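You operate a simulated robot arm through the tools that you are given. There is no shell and no other tool.

You are at the controls of a simulated robot arm. One attempt, no reset.

TASK
Put things in order on the fitting bench top. At the end: the orange tape roll stands where the white pipe coupling stood; the tall steel tube stands where the purple pad stood; the purple pad stands on top of the grey wheel; the white pipe coupling stands where the tall steel tube stood; whatever was shut is shut again. Leave all else as you found it, and nothing knocked over.

It is judged by the outcome, as a careful person would: the job done as asked, and still so three seconds after it is handed in. It fails if anything else is knocked over, pushed out of place, dropped, spilled or broken.

THE ROBOT
A 7-joint arm with a two-finger parallel gripper, fixed in place. Base frame: the origin is on the floor under the middle of its stand, x ahead of it, y to its left, z up; the work surface is at about z = 0.8. Units: m, degrees, N and s.
With the tool pointing down near the work surface it reaches from about 0.1 to 0.66 m from the base axis. Its first joint turns from -66.0 to 66.0 degrees. Payload 1.57 kg.
The TCP is the grasp point between the finger pads, 0.03 m short of the fingertips. In the tool frame z runs along the fingers and y along their closing line. Largest opening 0.08 m; finger width 0.017, thickness 0.012; the body of the gripper, 0.04 by 0.082 m, starts 0.08 m behind the TCP.
Orientation is that of the tool frame in the base frame, as a unit quaternion [x, y, z, w]. With the fingers straight down and closing along the base's y, the tool's x points along the base's -x, its y along +y and its z along -z.

THE INTERFACE
- The arm moves only by the tool move_arm. Its arguments are lists of equal length, an entry for each row: "travel": the shift along the tool's x, y, z in m, a list of three; "turn": the turn, a rotation vector about the tool's x, y, z in degrees, a list of three. In form: {"travel": [[tx, ty, tz], ...], "turn": [[wx, wy, wz], ...]}. A call has 1 to 20 rows; each row shifts and turns the commanded pose from where the row before left it, along the tool's axes as they then stand. "fingers" is the finger opening in m, from 0 to 0.08, set as the call begins (left out, the last holds). A row lasts 0.2 s, in which the tool goes at most 0.05 m and 8.6 degrees; a call with a longer step from one row to the next is refused whole, and so is a gripper value outside its range. A pose out of reach is approached as far as the arm can. The call stops where the force on the tool passes 40 N (or 10 N more than at its start, if that is more) or the arm is blocked; 0.2 s more then pass. Each finger travels about 0.072 m/s and halts on what it meets, pressing with about 43 N; the grip force reading is that of the motor and also rises with nothing between the fingers. The clock runs only during rows and for 0.2 s after the last one: add rows that do not move to give the fingers time. The reply holds the time, the measured pose of the TCP, the force on the tool along the base axes, the opening and the grip force, in the units named above and with some noise, with the torque about the TCP (base axes, N m) and any sound that the robot's microphone picked up, and new pictures: "show" is both (left out), scene, wrist or none.
- Cameras (640 x 400 px; columns grow to the right, rows downward): "scene" is fixed at [0.0665, 0.446, 1.4193]; the picture's right is [-0.62, -0.78, 0.00], its down [-0.47, 0.38, -0.80] and it looks along [0.62, -0.50, -0.60] (base axes); focal length 355 px, centre (320, 200). "wrist" rides on the gripper at [0.072, -0.007, -0.122] in the tool frame; the picture's right is [0.09, 1.00, 0.00], its down [-0.84, 0.08, -0.54] and it looks along [-0.54, 0.05, 0.84] (tool axes); focal length 238 px, centre (320, 200). There is no depth. A picture from a camera that has moved, and an enlarged one, comes with that camera's place and axes in the base frame and with its lens.
- zoom(camera, box): a new picture of the part [left, top, right, bottom] of that camera's present view, enlarged. The clock stands still meanwhile.
- close_job(): hands the job in; it is judged then, once.

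Nothing tells you positions but the pictures and the camera data. Unless the task says otherwise, let go and move clear before handing in.

The tools are called after "Request:" as name(argument=value, ...) on one line, values as JSON. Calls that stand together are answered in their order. move_arm: Moves the arm, as the interface text tells. Its arguments: {"type":"object","properties":{"travel":{"type":"array"},"turn":{"type":"array"},"fingers":{"type":"number"},"show":{"type":"string","enum":["both","scene","wrist","none"]}},"required":["travel","turn"]} The other tools are called the same way: zoom (camera, box) takes an enlarged picture of a part of a camera's view; close_job () hands the job in.

At the start:

```text
clock: 0.0
ee_pos: [0.5065, 0.1383, 1.0524]
ee_rot: [0.0, 1.0, 0.0, -0.001]
force: [-0.1, -0.5, 0.6]
ft_torque: [0.04, -0.01, 0.0]
width: 0.0801
grasp_force: 0.1
```

scene: 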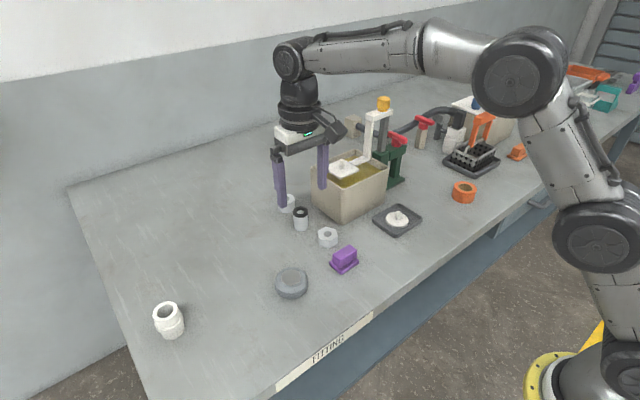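
wrist: 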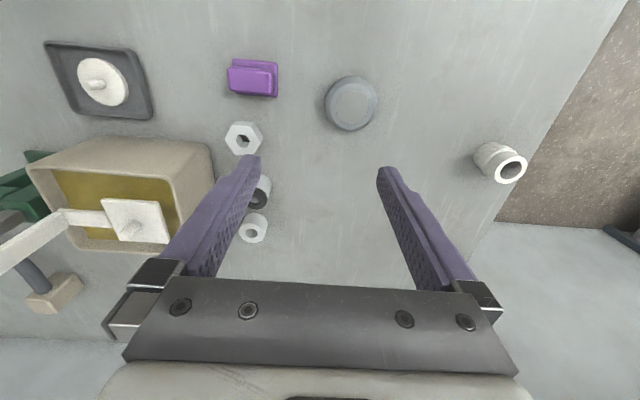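

I see a bench with a white pipe coupling at the near left, a grey wheel, a purple pad, hex nut, small cylinders, a tan tank, an orange tape roll and more. I'll zoom in to identify each item before moving.

Request:
zoom(camera="scene", box=[240, 160, 440, 310])

Request:
zoom(camera="scene", box=[340, 80, 560, 220])

Request:
zoom(camera="scene", box=[540, 40, 640, 120])

Request:
zoom(camera="scene", box=[120, 260, 320, 400])

Request:
zoom(camera="wrist", box=[0, 20, 320, 320])

```text
2.67 times, centred on (340, 235) of scene
camera zoom: at [0.0665, 0.446, 1.4193], right [-0.62, -0.78, 0.0], down [-0.47, 0.38, -0.8], along [0.62, -0.5, -0.6], focal length 948 px, centre (267, 107)
```

zoom: 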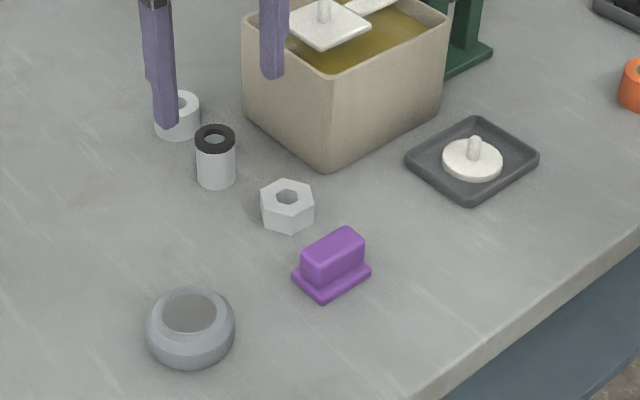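

```text
2.86 times, centred on (450, 150) of scene
camera zoom: at [0.0665, 0.446, 1.4193], right [-0.62, -0.78, 0.0], down [-0.47, 0.38, -0.8], along [0.62, -0.5, -0.6], focal length 1016 px, centre (-51, 343)
```

zoom: 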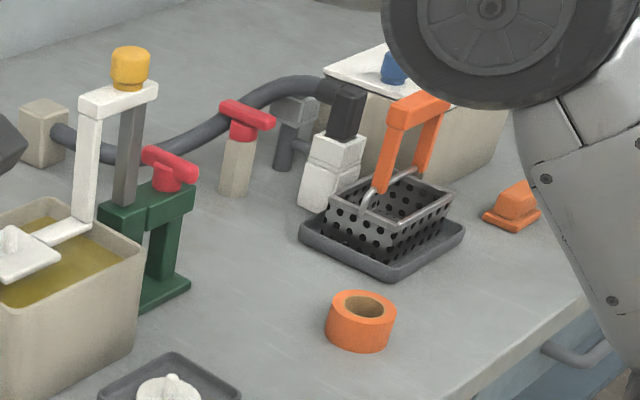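

```text
5.00 times, centred on (590, 80) of scene
camera zoom: at [0.0665, 0.446, 1.4193], right [-0.62, -0.78, 0.0], down [-0.47, 0.38, -0.8], along [0.62, -0.5, -0.6], focal length 1777 px, centre (-1030, 800)
```

zoom: 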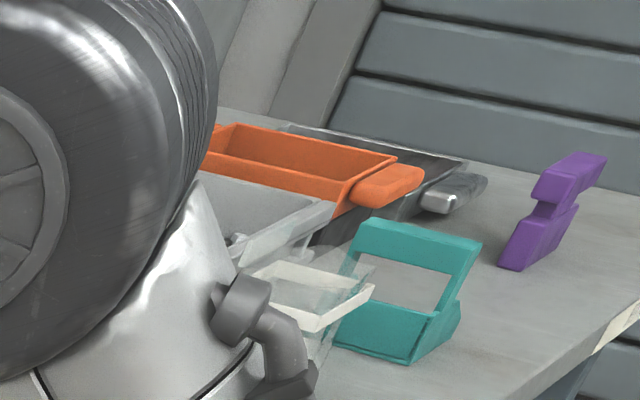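

```text
2.86 times, centred on (220, 330) of scene
camera zoom: at [0.0665, 0.446, 1.4193], right [-0.62, -0.78, 0.0], down [-0.47, 0.38, -0.8], along [0.62, -0.5, -0.6], focal length 1016 px, centre (606, -171)
```

zoom: 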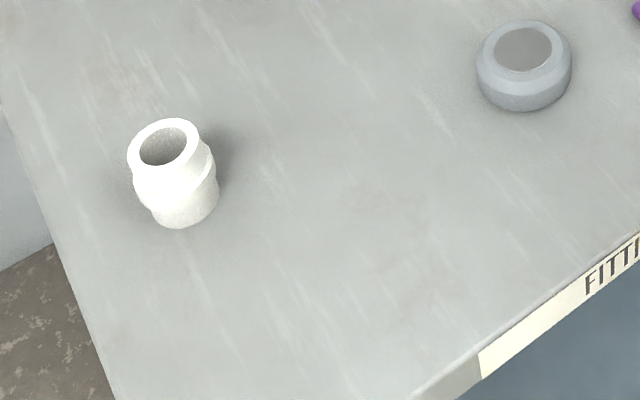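

```text
1.33 times, centred on (160, 170) of wrist
camera zoom: at [0.434, 0.1289, 1.1737], right [-0.09, 1.0, 0.0], down [0.84, 0.08, 0.54], along [0.54, 0.05, -0.84], focal length 318 px, centre (533, 240)
```

zoom: 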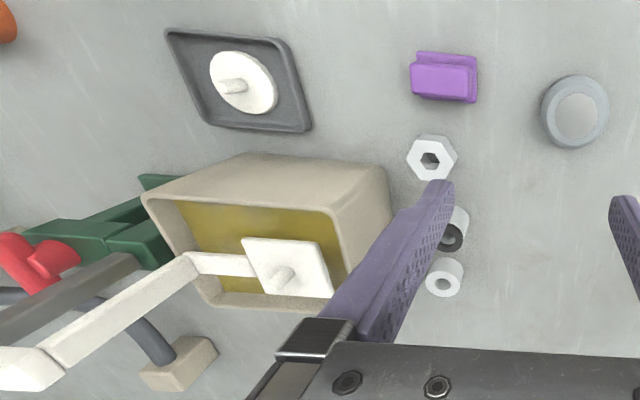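

The white coupling is near (0.555, 0.423), the grey wheel near (0.50, 0.18), the purple pad near (0.483, 0.043) and the orange tape near (0.459, -0.404). I have not positively identified the tall steel tube yet. I'll lift the arm and look from other places.

Request:
move_arm(travel=[[0.02, 0, -0.04], [0.03, 0, -0.03], [0.03, 0, -0.03], [0.03, 0, -0.02], [0, -0.04, 0], [0, -0.04, 0], [0, -0.04, 0], [0, -0.04, 0]], turn=[[0, 0, 0], [0, 0, 0], [0, 0, 0], [0, 0, 0], [0, 0, 0], [0, 0, 0], [0, 0, 0], [0, 0, 0]])

```text
clock: 1.8
ee_pos: [0.3959, -0.0235, 1.1714]
ee_rot: [0.0, 1.0, 0.0, 0.001]
force: [0.6, -0.3, -0.8]
ft_torque: [0.05, -0.01, -0.02]
width: 0.0799
grasp_force: 0.1
camera wrist: at [0.3232, -0.0316, 1.294], right [-0.09, 1.0, 0.0], down [0.84, 0.08, 0.54], along [0.54, 0.05, -0.84], focal length 238 px, centre (320, 200)
```

scene: 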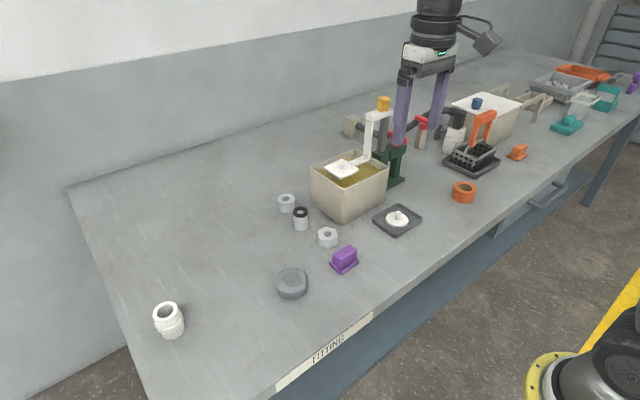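
wrist: 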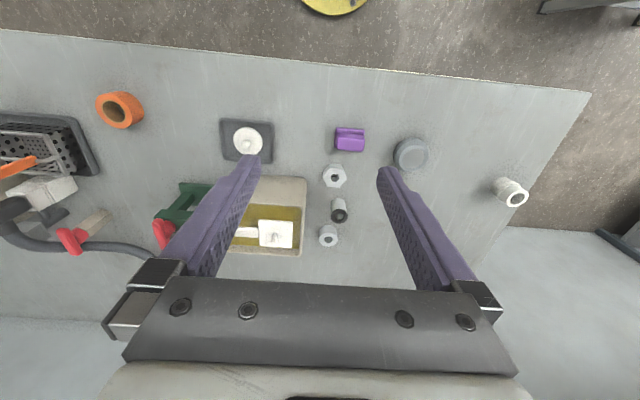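

Request:
zoom(camera="scene", box=[260, 170, 380, 270])

Request:
zoom(camera="scene", box=[330, 80, 490, 190])

Request:
zoom(camera="scene", box=[430, 60, 640, 190])

Request:
zoom(camera="wrist", box=[280, 100, 400, 260])

Request:
zoom(camera="wrist", box=[0, 60, 300, 280])

```text
4.00 times, centred on (320, 220) of scene
camera zoom: at [0.0665, 0.446, 1.4193], right [-0.62, -0.78, 0.0], down [-0.47, 0.38, -0.8], along [0.62, -0.5, -0.6], focal length 1422 px, centre (320, 120)
```

zoom: 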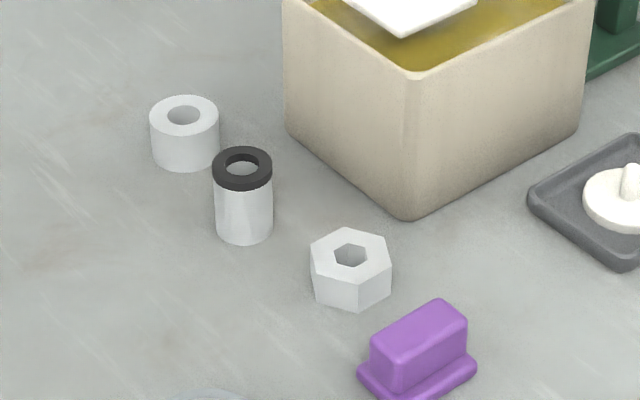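

```text
3.64 times, centred on (410, 135) of scene
camera zoom: at [0.0665, 0.446, 1.4193], right [-0.62, -0.78, 0.0], down [-0.47, 0.38, -0.8], along [0.62, -0.5, -0.6], focal length 1292 px, centre (-7, 436)
```

zoom: 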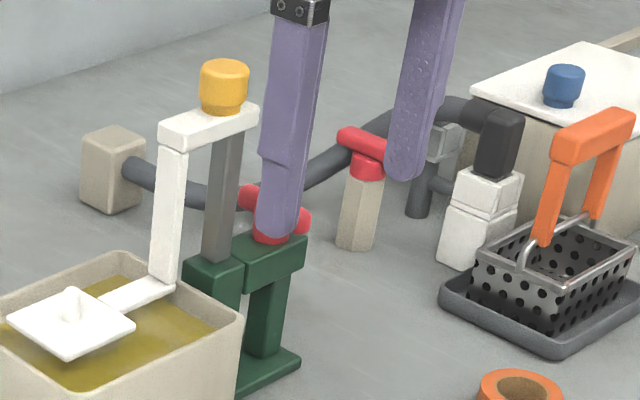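

```text
3.05 times, centred on (535, 125) of scene
camera zoom: at [0.0665, 0.446, 1.4193], right [-0.62, -0.78, 0.0], down [-0.47, 0.38, -0.8], along [0.62, -0.5, -0.6], focal length 1083 px, centre (-335, 429)
```

zoom: 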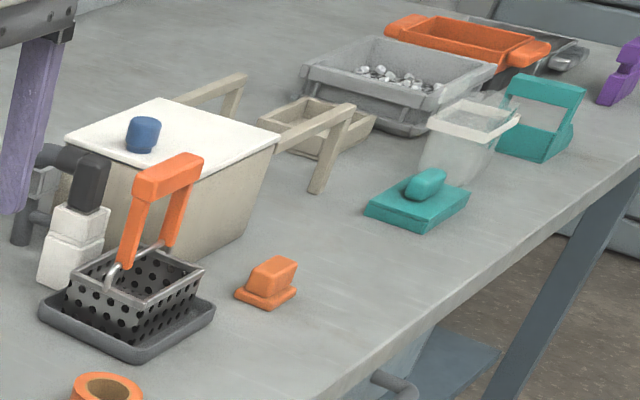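

```text
2.50 times, centred on (340, 180) of wrist
camera zoom: at [0.3232, -0.0316, 1.294], right [-0.09, 1.0, 0.0], down [0.84, 0.08, 0.54], along [0.54, 0.05, -0.84], focal length 596 px, centre (270, 250)
```

zoom: 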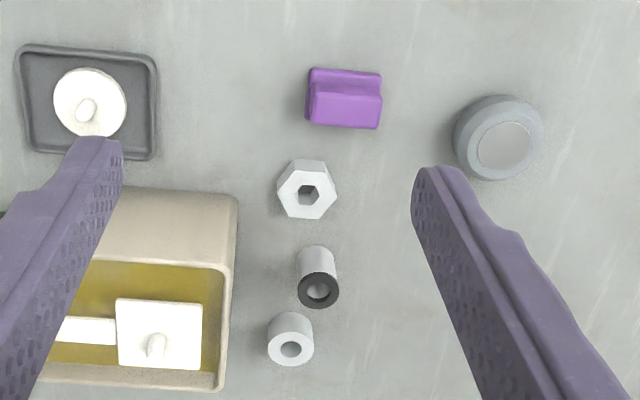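

```text
1.82 times, centred on (150, 170) of wrist
camera zoom: at [0.3232, -0.0316, 1.294], right [-0.09, 1.0, 0.0], down [0.84, 0.08, 0.54], along [0.54, 0.05, -0.84], focal length 433 px, centre (629, 254)
```

zoom: 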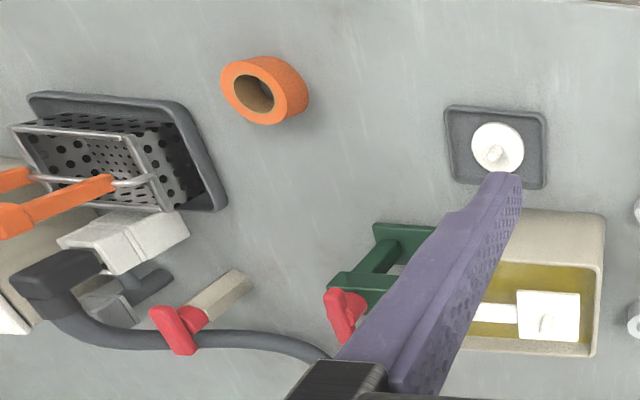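

The steel cylinder with the dark ring looks like the tall steel tube, at about (0.645, 0.05), beside a shorter wide spacer and a hex nut. Next I'll move above the pad and wheel area for close-ups.

Request:
move_arm(travel=[[-0.0135, 0.017, 0.0375], [-0.0135, 0.017, 0.0375], [-0.0135, 0.017, 0.0375], [-0.0135, 0.017, 0.0375], [0, 0, 0]], turn=[[0, 0, 0], [0, 0, 0], [0, 0, 0], [0, 0, 0], [0, 0, 0]])

```text
clock: 3.0
ee_pos: [0.4521, 0.0417, 1.0242]
ee_rot: [0.0, 1.0, 0.0, 0.0]
force: [-0.2, 0.0, 0.8]
ft_torque: [-0.01, -0.01, 0.0]
width: 0.0802
grasp_force: 0.0
camera wrist: at [0.3793, 0.0338, 1.1453], right [-0.09, 1.0, 0.0], down [0.84, 0.08, 0.54], along [0.54, 0.05, -0.84], focal length 238 px, centre (320, 200)
```

scene: 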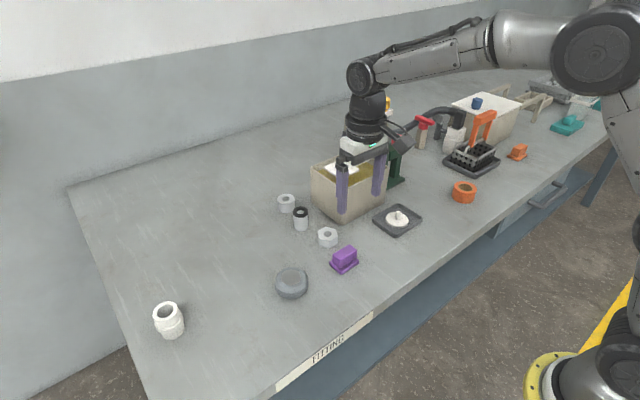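
wrist: 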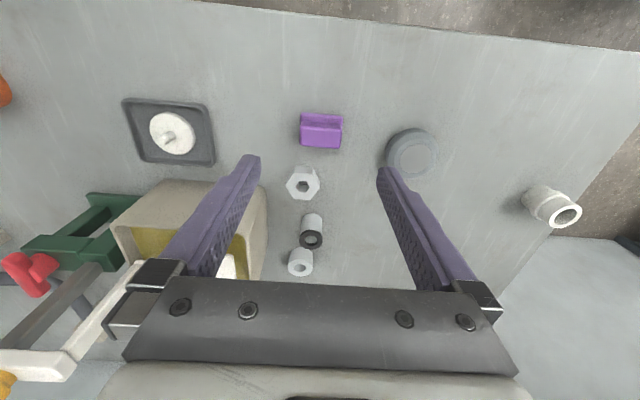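

Request:
zoom(camera="wrist", box=[270, 90, 370, 180])

Request:
zoom(camera="wrist", box=[360, 90, 480, 180])

Request:
zoom(camera="wrist", box=[260, 160, 360, 290])

Request:
zoom(camera="wrist", box=[500, 160, 620, 250])

Request:
zoom(camera="scene", box=[260, 230, 370, 310])

Request:
zoom(camera="scene", box=[270, 185, 350, 240])

```text
4.44 times, centred on (320, 135) of wrist
camera zoom: at [0.3793, 0.0338, 1.1453], right [-0.09, 1.0, 0.0], down [0.84, 0.08, 0.54], along [0.54, 0.05, -0.84], focal length 1059 px, centre (320, 489)
```

zoom: 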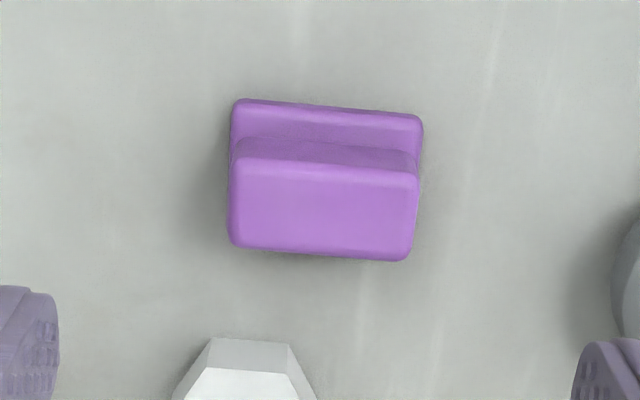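

```text
4.44 times, centred on (420, 135) of wrist
camera zoom: at [0.3793, 0.0338, 1.1453], right [-0.09, 1.0, 0.0], down [0.84, 0.08, 0.54], along [0.54, 0.05, -0.84], focal length 1059 px, centre (-124, 489)
```

zoom: 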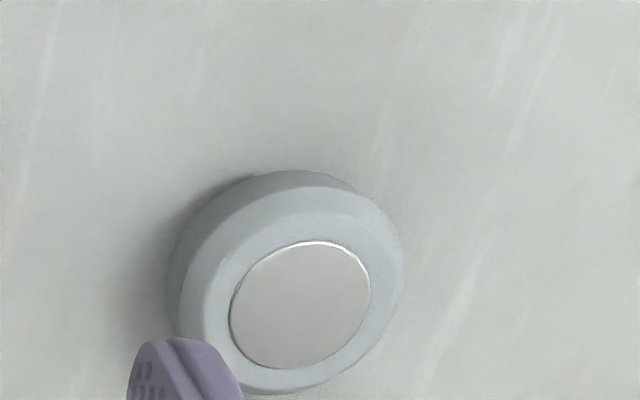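

```text
3.08 times, centred on (310, 225) of wrist
camera zoom: at [0.3793, 0.0338, 1.1453], right [-0.09, 1.0, 0.0], down [0.84, 0.08, 0.54], along [0.54, 0.05, -0.84], focal length 733 px, centre (351, 123)
```

zoom: 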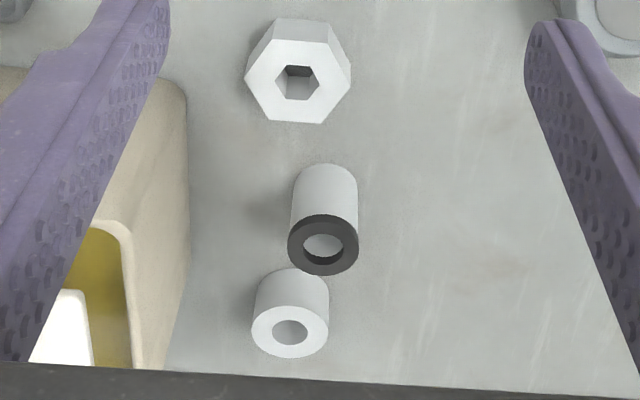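

```text
4.44 times, centred on (560, 205) of wrist
camera zoom: at [0.3793, 0.0338, 1.1453], right [-0.09, 1.0, 0.0], down [0.84, 0.08, 0.54], along [0.54, 0.05, -0.84], focal length 1059 px, centre (-747, 178)
```

zoom: 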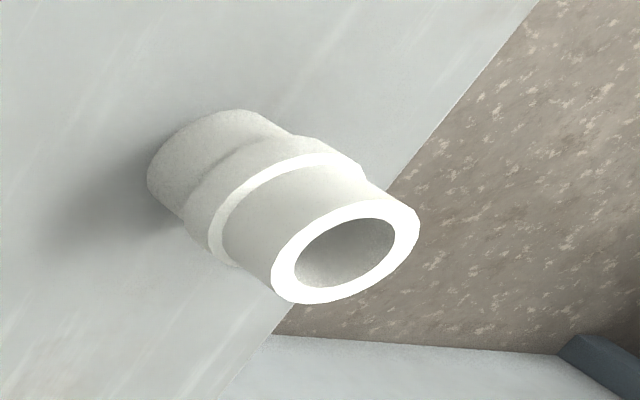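

```text
5.00 times, centred on (315, 270) of scene
camera zoom: at [0.0665, 0.446, 1.4193], right [-0.62, -0.78, 0.0], down [-0.47, 0.38, -0.8], along [0.62, -0.5, -0.6], focal length 1777 px, centre (345, -150)
```

zoom: 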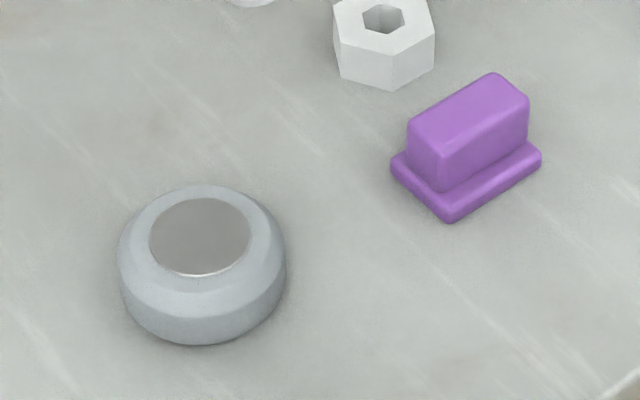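

```text
7.27 times, centred on (310, 212) of scene
camera zoom: at [0.0665, 0.446, 1.4193], right [-0.62, -0.78, 0.0], down [-0.47, 0.38, -0.8], along [0.62, -0.5, -0.6], focal length 2585 px, centre (393, 109)
```

zoom: 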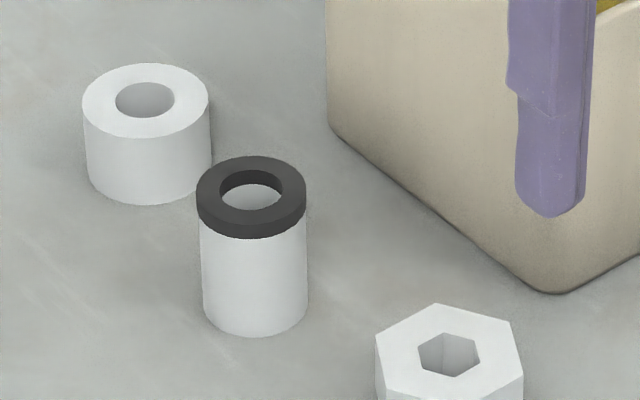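

The pad is centred near (0.4815, 0.0437): its flange is about 0.043 x 0.06 and it is about 0.031 tall. The wheel is at (0.501, 0.181) with its top at z≈0.83. I'll now come down over the pad, stopping partway to check alignment.

Request:
move_arm(travel=[[-0.015, 0.001, 0.035], [-0.0144, 0.001, 0.04], [0, 0, 0.04], [0, 0, 0]], turn=[[0, 0, 0], [0, 0, 0], [0, 0, 0], [0, 0, 0]], fingers=0.08)

```text
clock: 4.0
ee_pos: [0.4823, 0.0469, 0.9096]
ee_rot: [0.0, 1.0, 0.0, 0.0]
force: [-1.2, -0.1, 0.9]
ft_torque: [0.0, 0.02, -0.02]
width: 0.08
grasp_force: 0.1
camera wrist: at [0.41, 0.0394, 1.0317], right [-0.09, 1.0, 0.0], down [0.84, 0.08, 0.54], along [0.54, 0.05, -0.84], focal length 238 px, centre (320, 200)
```

scene: 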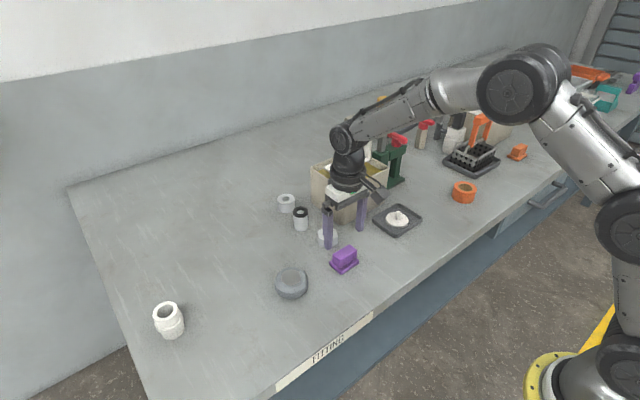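
wrist: 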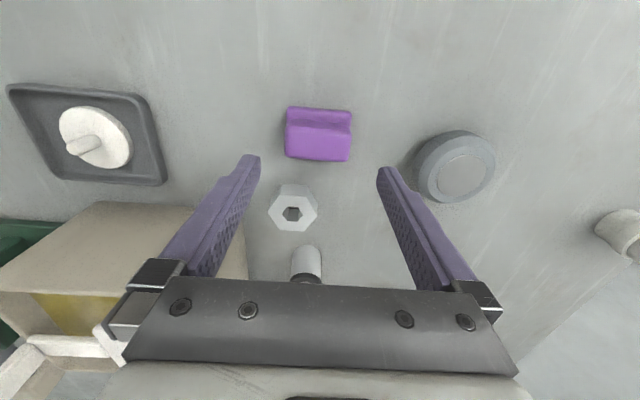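

Request:
zoom(camera="wrist", box=[240, 80, 400, 180])

Request:
zoom(camera="scene", box=[300, 180, 400, 290])

```text
4.00 times, centred on (320, 130) of wrist
camera zoom: at [0.41, 0.0394, 1.0317], right [-0.09, 1.0, 0.0], down [0.84, 0.08, 0.54], along [0.54, 0.05, -0.84], focal length 953 px, centre (320, 480)
```

zoom: 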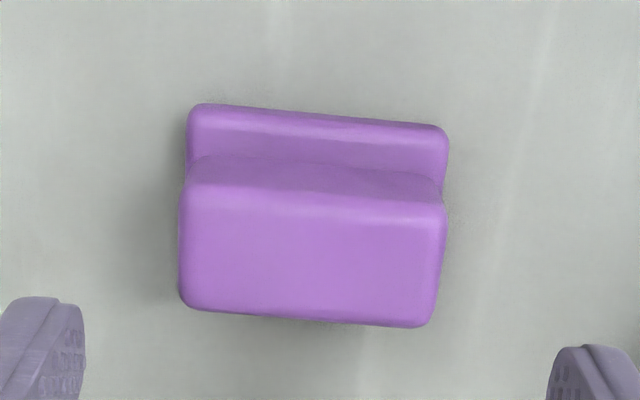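

```text
3.64 times, centred on (350, 235) of scene
camera zoom: at [0.0665, 0.446, 1.4193], right [-0.62, -0.78, 0.0], down [-0.47, 0.38, -0.8], along [0.62, -0.5, -0.6], focal length 1292 px, centre (211, 73)
```

zoom: 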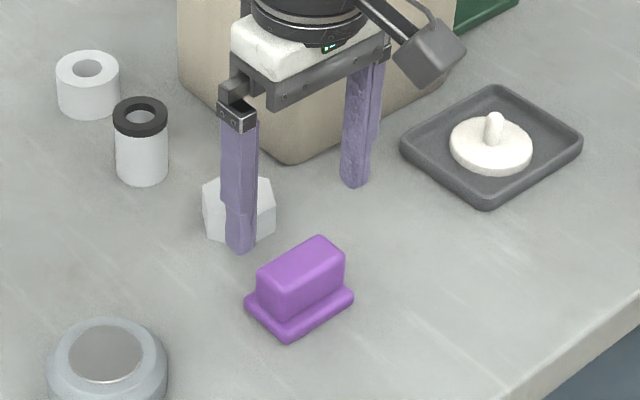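

The pad is almost exactly under the TCP, about 2 mm off in y, and aligned with the fingers. I'll descend to grip its upper block just above the flange.

Request:
move_arm(travel=[[0, -0.0023, 0.025], [0, 0, 0.02], [0, 0, 0.013], [0, 0, 0.007], [0, 0, 0]], turn=[[0, 0, 0], [0, 0, 0], [0, 0, 0], [0, 0, 0], [0, 0, 0]], fingers=0.08)

```text
clock: 5.2
ee_pos: [0.4797, 0.0444, 0.8438]
ee_rot: [0.001, 1.0, 0.0, 0.0]
force: [0.4, -0.4, -0.1]
ft_torque: [0.0, -0.01, 0.01]
width: 0.0801
grasp_force: 0.0
camera wrist: at [0.4074, 0.0369, 0.965], right [-0.09, 1.0, 0.0], down [0.84, 0.08, 0.54], along [0.54, 0.05, -0.84], focal length 238 px, centre (320, 200)
```

scene: 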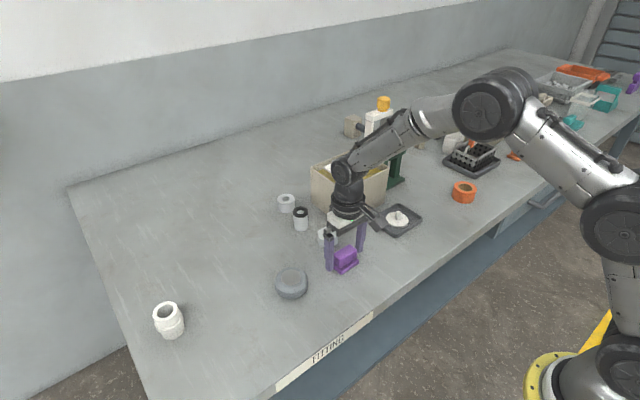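
wrist: 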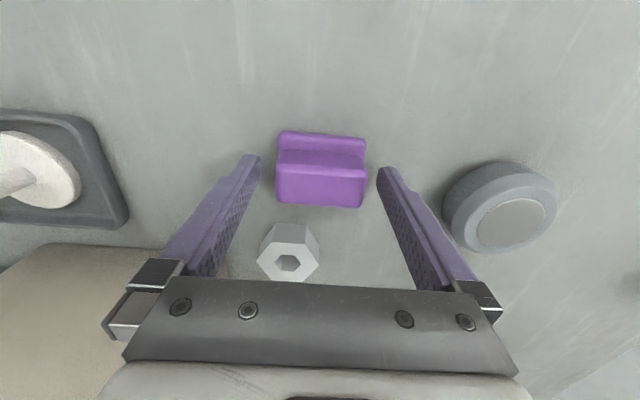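

Request:
zoom(camera="scene", box=[300, 215, 390, 290])

Request:
zoom(camera="wrist", box=[220, 110, 420, 235])

```text
5.33 times, centred on (345, 252) of scene
camera zoom: at [0.0665, 0.446, 1.4193], right [-0.62, -0.78, 0.0], down [-0.47, 0.38, -0.8], along [0.62, -0.5, -0.6], focal length 1896 px, centre (187, -80)
```

zoom: 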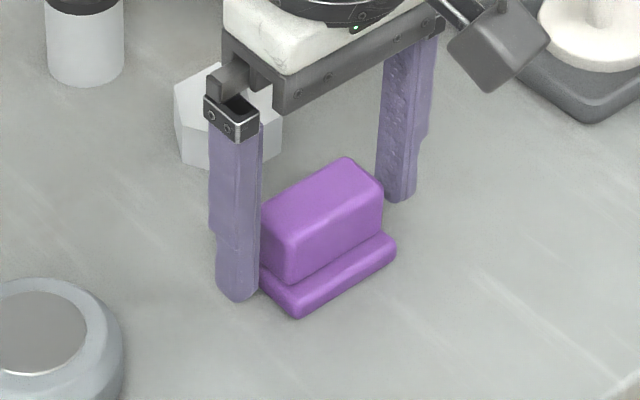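

```text
3.20 times, centred on (320, 172) of wrist
camera zoom: at [0.4074, 0.0369, 0.965], right [-0.09, 1.0, 0.0], down [0.84, 0.08, 0.54], along [0.54, 0.05, -0.84], focal length 763 px, centre (320, 288)
```

zoom: 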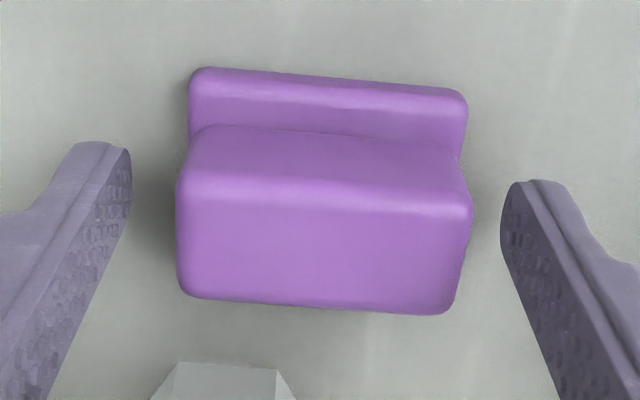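

Request:
move_arm(travel=[[0, 0, 0], [0, 0, 0], [0, 0, 0], [0, 0, 0]], turn=[[0, 0, 0], [0, 0, 0], [0, 0, 0], [0, 0, 0]], fingers=0.03, show="wrist")

```text
clock: 6.2
ee_pos: [0.4793, 0.0444, 0.8425]
ee_rot: [0.001, 1.0, -0.001, 0.0]
force: [0.0, -0.2, 0.3]
ft_torque: [-0.01, 0.02, 0.03]
width: 0.0548
grasp_force: 43.2
camera wrist: at [0.4074, 0.0368, 0.9652], right [-0.09, 1.0, 0.0], down [0.84, 0.08, 0.54], along [0.54, 0.05, -0.84], focal length 238 px, centre (320, 200)
```

wrist: 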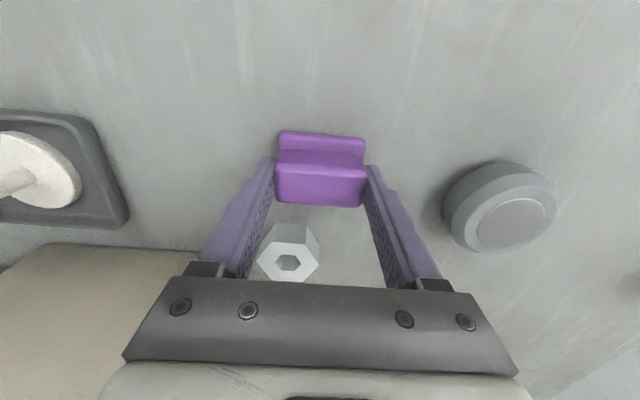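

The pad is gripped at 54.8 mm width. I'll lift it and carry it over the wheel, then check alignment.

Request:
move_arm(travel=[[0, 0, -0.01], [0, 0, -0.03], [0, 0, -0.04], [-0.004, 0.02, 0], [-0.004, 0.03, 0], [-0.004, 0.03, 0], [-0.004, 0.03, 0], [-0.004, 0.027, 0], [0, 0, 0]], turn=[[0, 0, 0], [0, 0, 0], [0, 0, 0], [0, 0, 0], [0, 0, 0], [0, 0, 0], [0, 0, 0], [0, 0, 0], [0, 0, 0]], fingers=0.03)

```text
clock: 8.2
ee_pos: [0.5017, 0.1802, 0.921]
ee_rot: [0.0, 1.0, 0.0, 0.0]
force: [0.1, -0.2, -1.3]
ft_torque: [0.0, 0.02, 0.03]
width: 0.0549
grasp_force: 42.8
camera wrist: at [0.4288, 0.172, 1.0431], right [-0.09, 1.0, 0.0], down [0.84, 0.08, 0.54], along [0.54, 0.05, -0.84], focal length 238 px, centre (320, 200)
```

scene: 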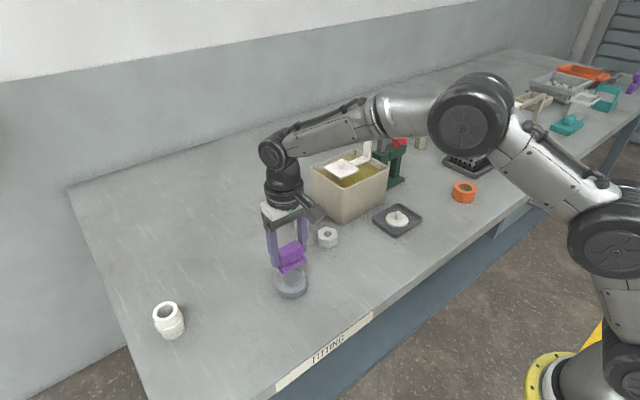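
wrist: 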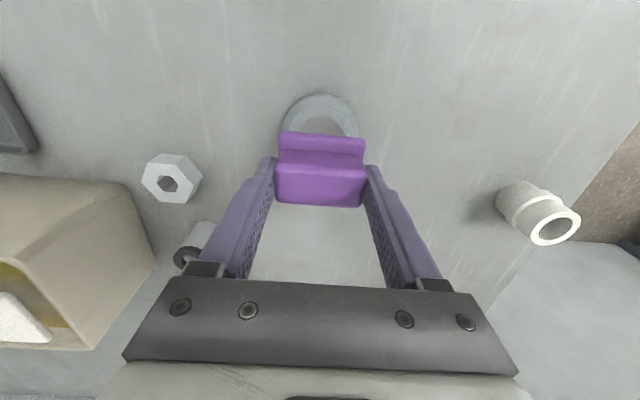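

Request:
zoom(camera="wrist", box=[240, 70, 400, 220])

Request:
zoom(camera="scene", box=[240, 190, 350, 310])

```text
2.67 times, centred on (320, 145) of wrist
camera zoom: at [0.4288, 0.172, 1.0431], right [-0.09, 1.0, 0.0], down [0.84, 0.08, 0.54], along [0.54, 0.05, -0.84], focal length 636 px, centre (320, 347)
```

zoom: 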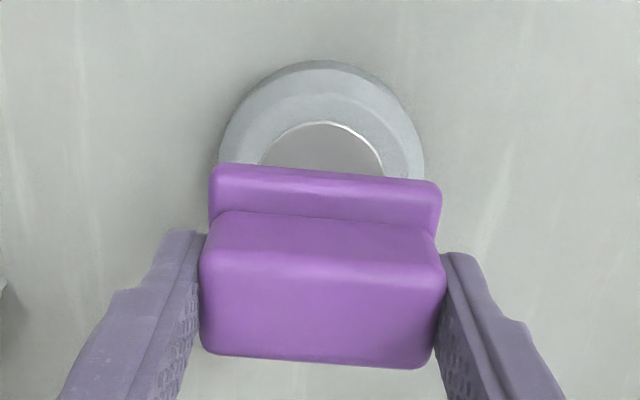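

```text
3.33 times, centred on (295, 250) of scene
camera zoom: at [0.0665, 0.446, 1.4193], right [-0.62, -0.78, 0.0], down [-0.47, 0.38, -0.8], along [0.62, -0.5, -0.6], focal length 1185 px, centre (403, 33)
```

zoom: 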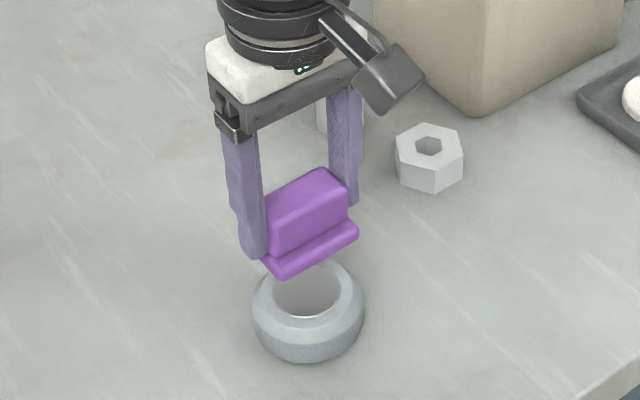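

The pad is above the wheel, with the centres within about 2 mm. I'll lower it most of the way, then touch down in small steps while watching the force.

Request:
move_arm(travel=[[-0.0015, 0, 0.02], [0, 0, 0.015], [0, 0, 0.008], [0, 0, 0.002], [0, 0, 0]], turn=[[0, 0, 0], [0, 0, 0], [0, 0, 0], [0, 0, 0], [0, 0, 0]], fingers=0.03)

Request:
zoom(camera="scene", box=[240, 210, 350, 310])

```text
clock: 9.4
ee_pos: [0.5018, 0.1808, 0.8777]
ee_rot: [0.0, 1.0, 0.001, 0.0]
force: [-4.4, -1.8, 12.2]
ft_torque: [-0.04, 0.38, 0.08]
width: 0.0548
grasp_force: 43.7
camera wrist: at [0.4291, 0.1736, 0.9998], right [-0.09, 1.0, 0.0], down [0.84, 0.08, 0.54], along [0.54, 0.05, -0.84], focal length 238 px, centre (320, 200)
```

scene: 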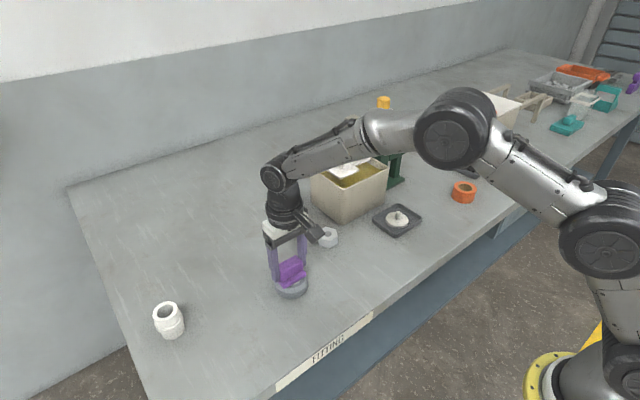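
wrist: 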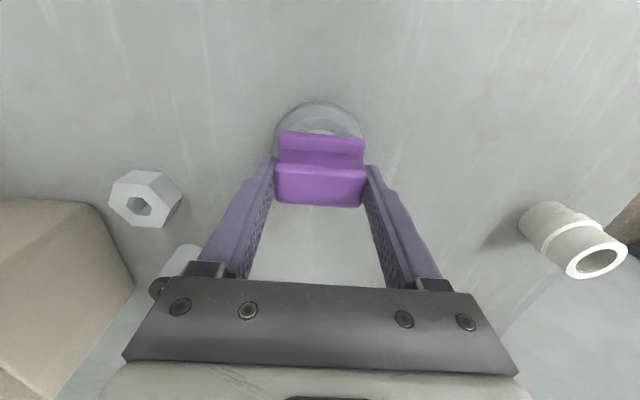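

```text
4.00 times, centred on (295, 260) of scene
camera zoom: at [0.0662, 0.4459, 1.4193], right [-0.62, -0.78, 0.0], down [-0.47, 0.38, -0.8], along [0.62, -0.5, -0.6], focal length 1422 px, centre (420, -40)
```

zoom: 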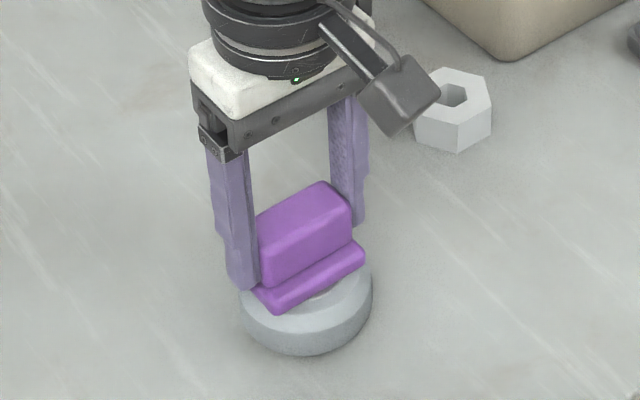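

Request:
zoom(camera="wrist", box=[250, 80, 390, 220])

Request:
zoom(camera="scene", box=[265, 245, 325, 305])

```text
2.86 times, centred on (320, 150) of wrist
camera zoom: at [0.4291, 0.1736, 0.9998], right [-0.09, 1.0, 0.0], down [0.84, 0.08, 0.54], along [0.54, 0.05, -0.84], focal length 681 px, centre (320, 343)
```

zoom: 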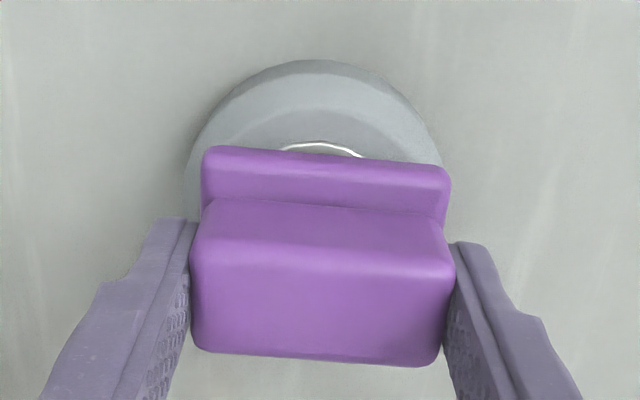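

```text
6.67 times, centred on (295, 275) of scene
camera zoom: at [0.0662, 0.4459, 1.4193], right [-0.62, -0.78, 0.0], down [-0.47, 0.38, -0.8], along [0.62, -0.5, -0.6], focal length 2370 px, centre (487, -300)
```

zoom: 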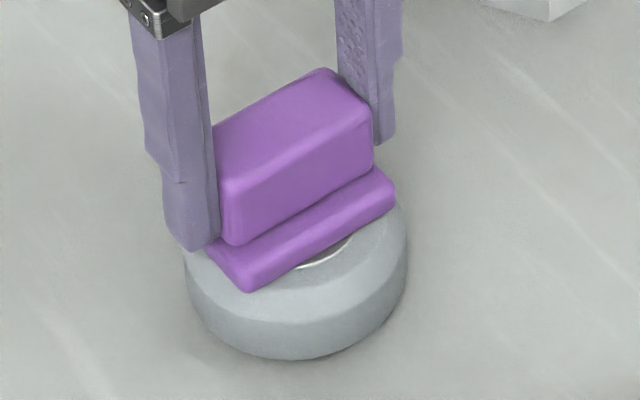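

Request:
move_arm(travel=[[0, 0, -0.0015], [0, 0, 0]], turn=[[0, 0, 0], [0, 0, 0]], fingers=0.03, show="none")

```text
clock: 10.0
ee_pos: [0.502, 0.1825, 0.8776]
ee_rot: [0.0, 1.0, 0.0, 0.0]
force: [-1.7, 1.3, 5.9]
ft_torque: [0.08, 0.15, 0.02]
width: 0.0545
grasp_force: 42.6
```

Contact is light now (about 6 N), so I'll open the fingers.

Request:
move_arm(travel=[[0, 0, 0], [0, 0, 0], [0, 0, 0]], turn=[[0, 0, 0], [0, 0, 0], [0, 0, 0]], fingers=0.078)

Request:
zoom(camera="scene", box=[265, 245, 325, 305])

Request:
zoom(camera="wrist", box=[250, 80, 390, 220])

```text
clock: 10.8
ee_pos: [0.502, 0.182, 0.8786]
ee_rot: [0.0, 1.0, 0.0, -0.001]
force: [-0.5, 0.3, 0.5]
ft_torque: [-0.03, 0.05, 0.0]
width: 0.0781
grasp_force: 0.1
camera wrist: at [0.4294, 0.1733, 0.9999], right [-0.09, 1.0, 0.0], down [0.84, 0.08, 0.54], along [0.54, 0.05, -0.84], focal length 238 px, centre (320, 200)
```

scene: 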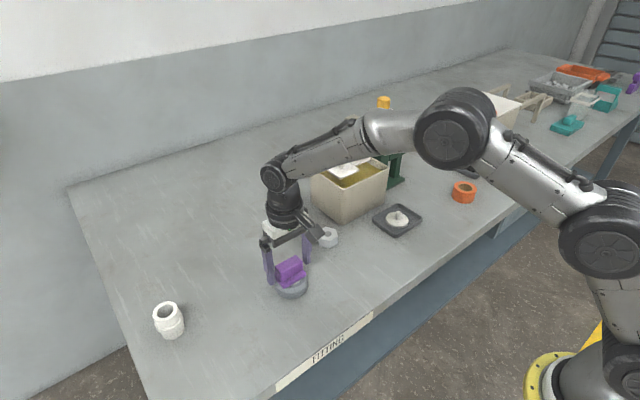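
wrist: 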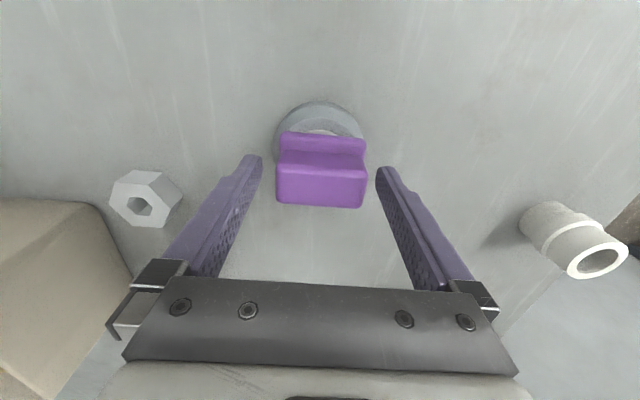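

```text
6.67 times, centred on (295, 275) of scene
camera zoom: at [0.0665, 0.446, 1.4193], right [-0.62, -0.78, 0.0], down [-0.47, 0.38, -0.8], along [0.62, -0.5, -0.6], focal length 2370 px, centre (487, -300)
```

zoom: 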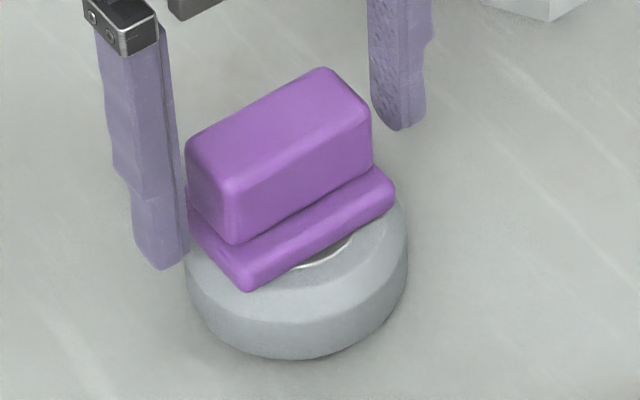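

```text
2.86 times, centred on (320, 150) of wrist
camera zoom: at [0.4294, 0.1733, 0.9999], right [-0.09, 1.0, 0.0], down [0.84, 0.08, 0.54], along [0.54, 0.05, -0.84], focal length 681 px, centre (320, 343)
```

zoom: 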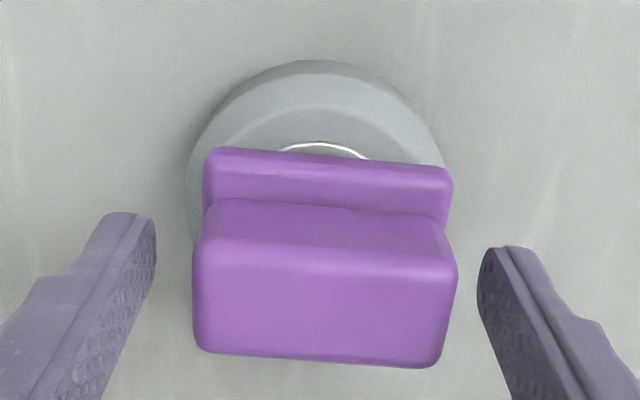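

The pad rests squarely on the wheel. I'll rise straight up and move over towards the tube for a close look.

Request:
move_arm(travel=[[0, 0, -0.03], [0, 0, -0.045], [0, 0, -0.045], [-0.0236, -0.0273, 0], [-0.0236, -0.0273, 0], [-0.0236, -0.0273, 0], [-0.0236, -0.0273, 0], [-0.0236, -0.0273, 0.0], [0, 0, 0]], turn=[[0, 0, 0], [0, 0, 0], [0, 0, 0], [0, 0, 0], [0, 0, 0], [0, 0, 0], [0, 0, 0], [0, 0, 0], [0, 0, 0]], fingers=0.078)

Request:
zoom(camera="scene", box=[250, 180, 370, 310])

Request:
zoom(camera="wrist", box=[230, 80, 410, 250])

```text
clock: 12.8
ee_pos: [0.6186, 0.0443, 0.9972]
ee_rot: [0.001, 1.0, 0.0, 0.0]
force: [0.2, 0.6, 0.2]
ft_torque: [-0.02, 0.01, 0.03]
width: 0.0779
grasp_force: 0.1
camera wrist: at [0.5466, 0.0357, 1.1188], right [-0.09, 1.0, 0.0], down [0.84, 0.08, 0.54], along [0.54, 0.05, -0.84], focal length 238 px, centre (320, 200)
```

scene: 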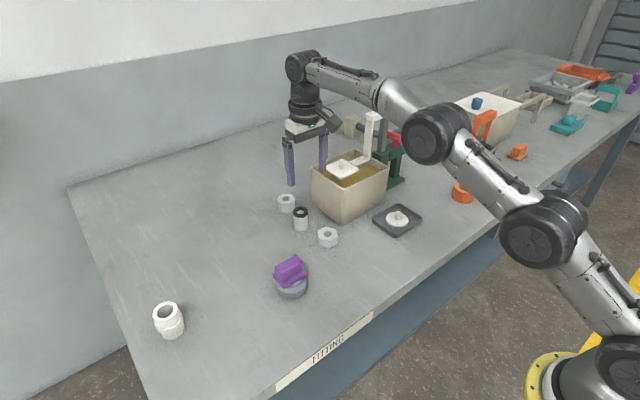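
wrist: 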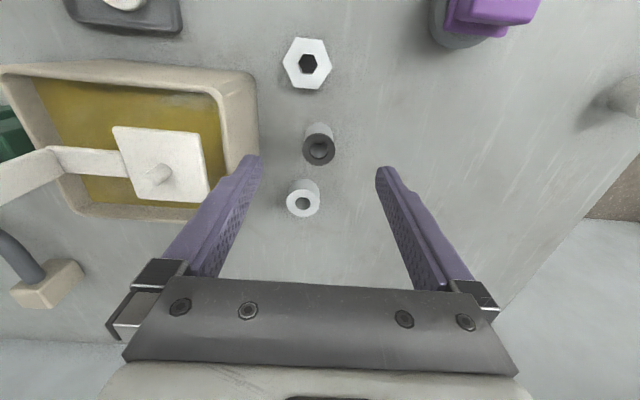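

```text
3.08 times, centred on (310, 245) of scene
camera zoom: at [0.0665, 0.446, 1.4193], right [-0.62, -0.78, 0.0], down [-0.47, 0.38, -0.8], along [0.62, -0.5, -0.6], focal length 1094 px, centre (351, 62)
```

zoom: 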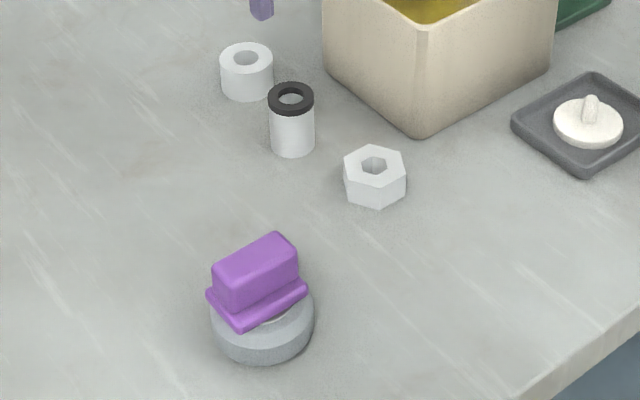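

```text
2.35 times, centred on (320, 165) of wrist
camera zoom: at [0.5466, 0.0357, 1.1188], right [-0.09, 1.0, 0.0], down [0.84, 0.08, 0.54], along [0.54, 0.05, -0.84], focal length 561 px, centre (320, 282)
```

zoom: 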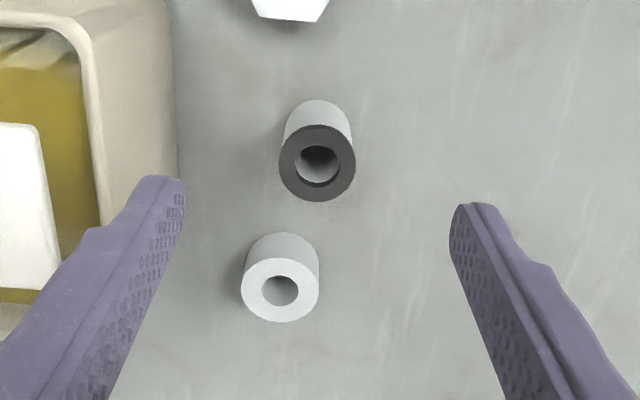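

Request:
zoom(camera="scene", box=[280, 195, 322, 240])

Request:
zoom(camera="wrist", box=[295, 110, 345, 180])

```text
8.89 times, centred on (301, 218) of scene
camera zoom: at [0.0665, 0.446, 1.4193], right [-0.62, -0.78, 0.0], down [-0.47, 0.38, -0.8], along [0.62, -0.5, -0.6], focal length 3159 px, centre (489, 44)
```

zoom: 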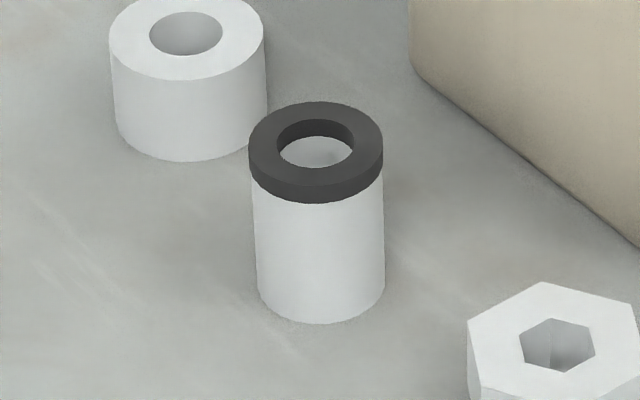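

```text
5.71 times, centred on (320, 145) of wrist
camera zoom: at [0.5466, 0.0357, 1.1188], right [-0.09, 1.0, 0.0], down [0.84, 0.08, 0.54], along [0.54, 0.05, -0.84], focal length 1362 px, centre (320, 514)
```

zoom: 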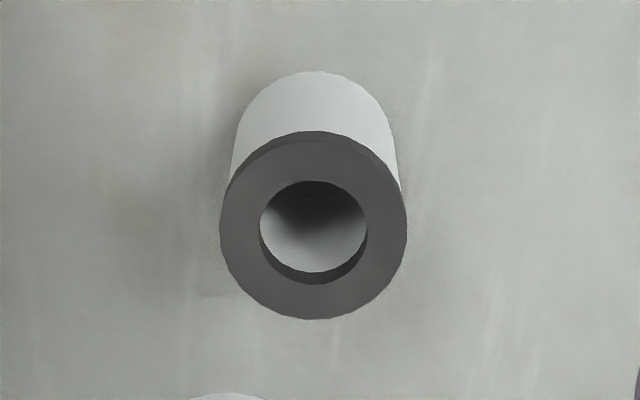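

The tube stands upright about 32 mm ahead of the TCP, with its top near z≈0.846. I'll move over it, descend partway and verify.

Request:
move_arm(travel=[[-0.0165, 0.0006, 0.02], [-0.016, 0.0006, 0.03], [0, 0, 0.03], [0, 0, 0.015], [0, 0, 0]], turn=[[0, 0, 0], [0, 0, 0], [0, 0, 0], [0, 0, 0], [0, 0, 0]], fingers=0.078)

Request:
zoom(camera="wrist", box=[240, 100, 400, 220])

Request:
zoom(camera="scene", box=[260, 150, 350, 250])

```text
clock: 14.0
ee_pos: [0.6439, 0.0455, 0.9029]
ee_rot: [0.0, 1.0, 0.0, 0.0]
force: [0.3, 0.7, 0.3]
ft_torque: [-0.01, -0.03, 0.0]
width: 0.0782
grasp_force: 0.1
out of reach, approached as far as the arm can: row 2
camera wrist: at [0.5725, 0.0378, 1.0229], right [-0.09, 1.0, 0.0], down [0.84, 0.08, 0.54], along [0.54, 0.05, -0.84], focal length 238 px, centre (320, 200)
```

scene: 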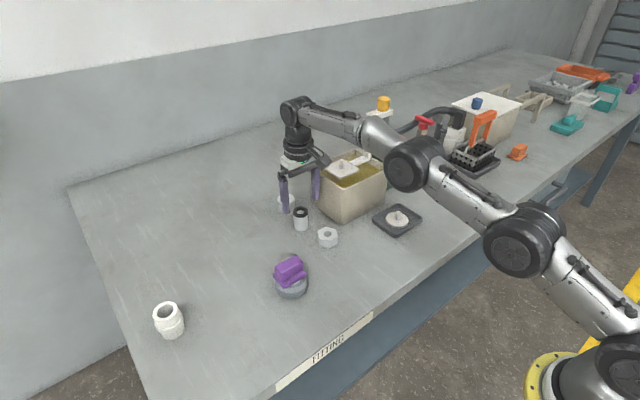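
wrist: 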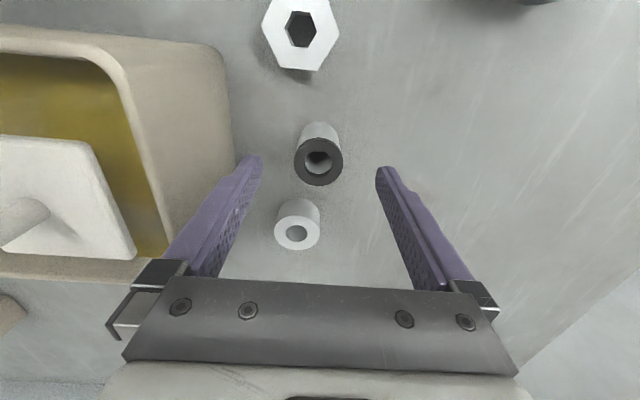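

```text
3.33 times, centred on (320, 160) of wrist
camera zoom: at [0.5725, 0.0378, 1.0229], right [-0.09, 1.0, 0.0], down [0.84, 0.08, 0.54], along [0.54, 0.05, -0.84], focal length 794 px, centre (320, 333)
```

zoom: 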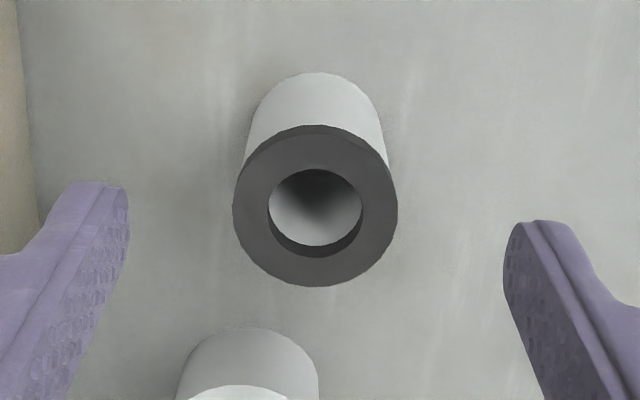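

```text
4.00 times, centred on (305, 200) of scene
camera zoom: at [0.0665, 0.446, 1.4193], right [-0.62, -0.78, 0.0], down [-0.47, 0.38, -0.8], along [0.62, -0.5, -0.6], focal length 1422 px, centre (380, 200)
```

zoom: 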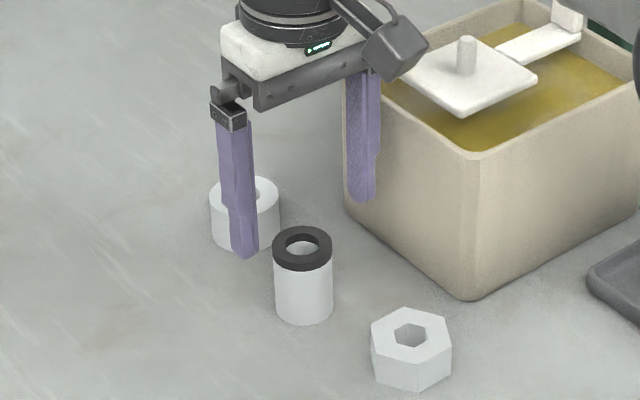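

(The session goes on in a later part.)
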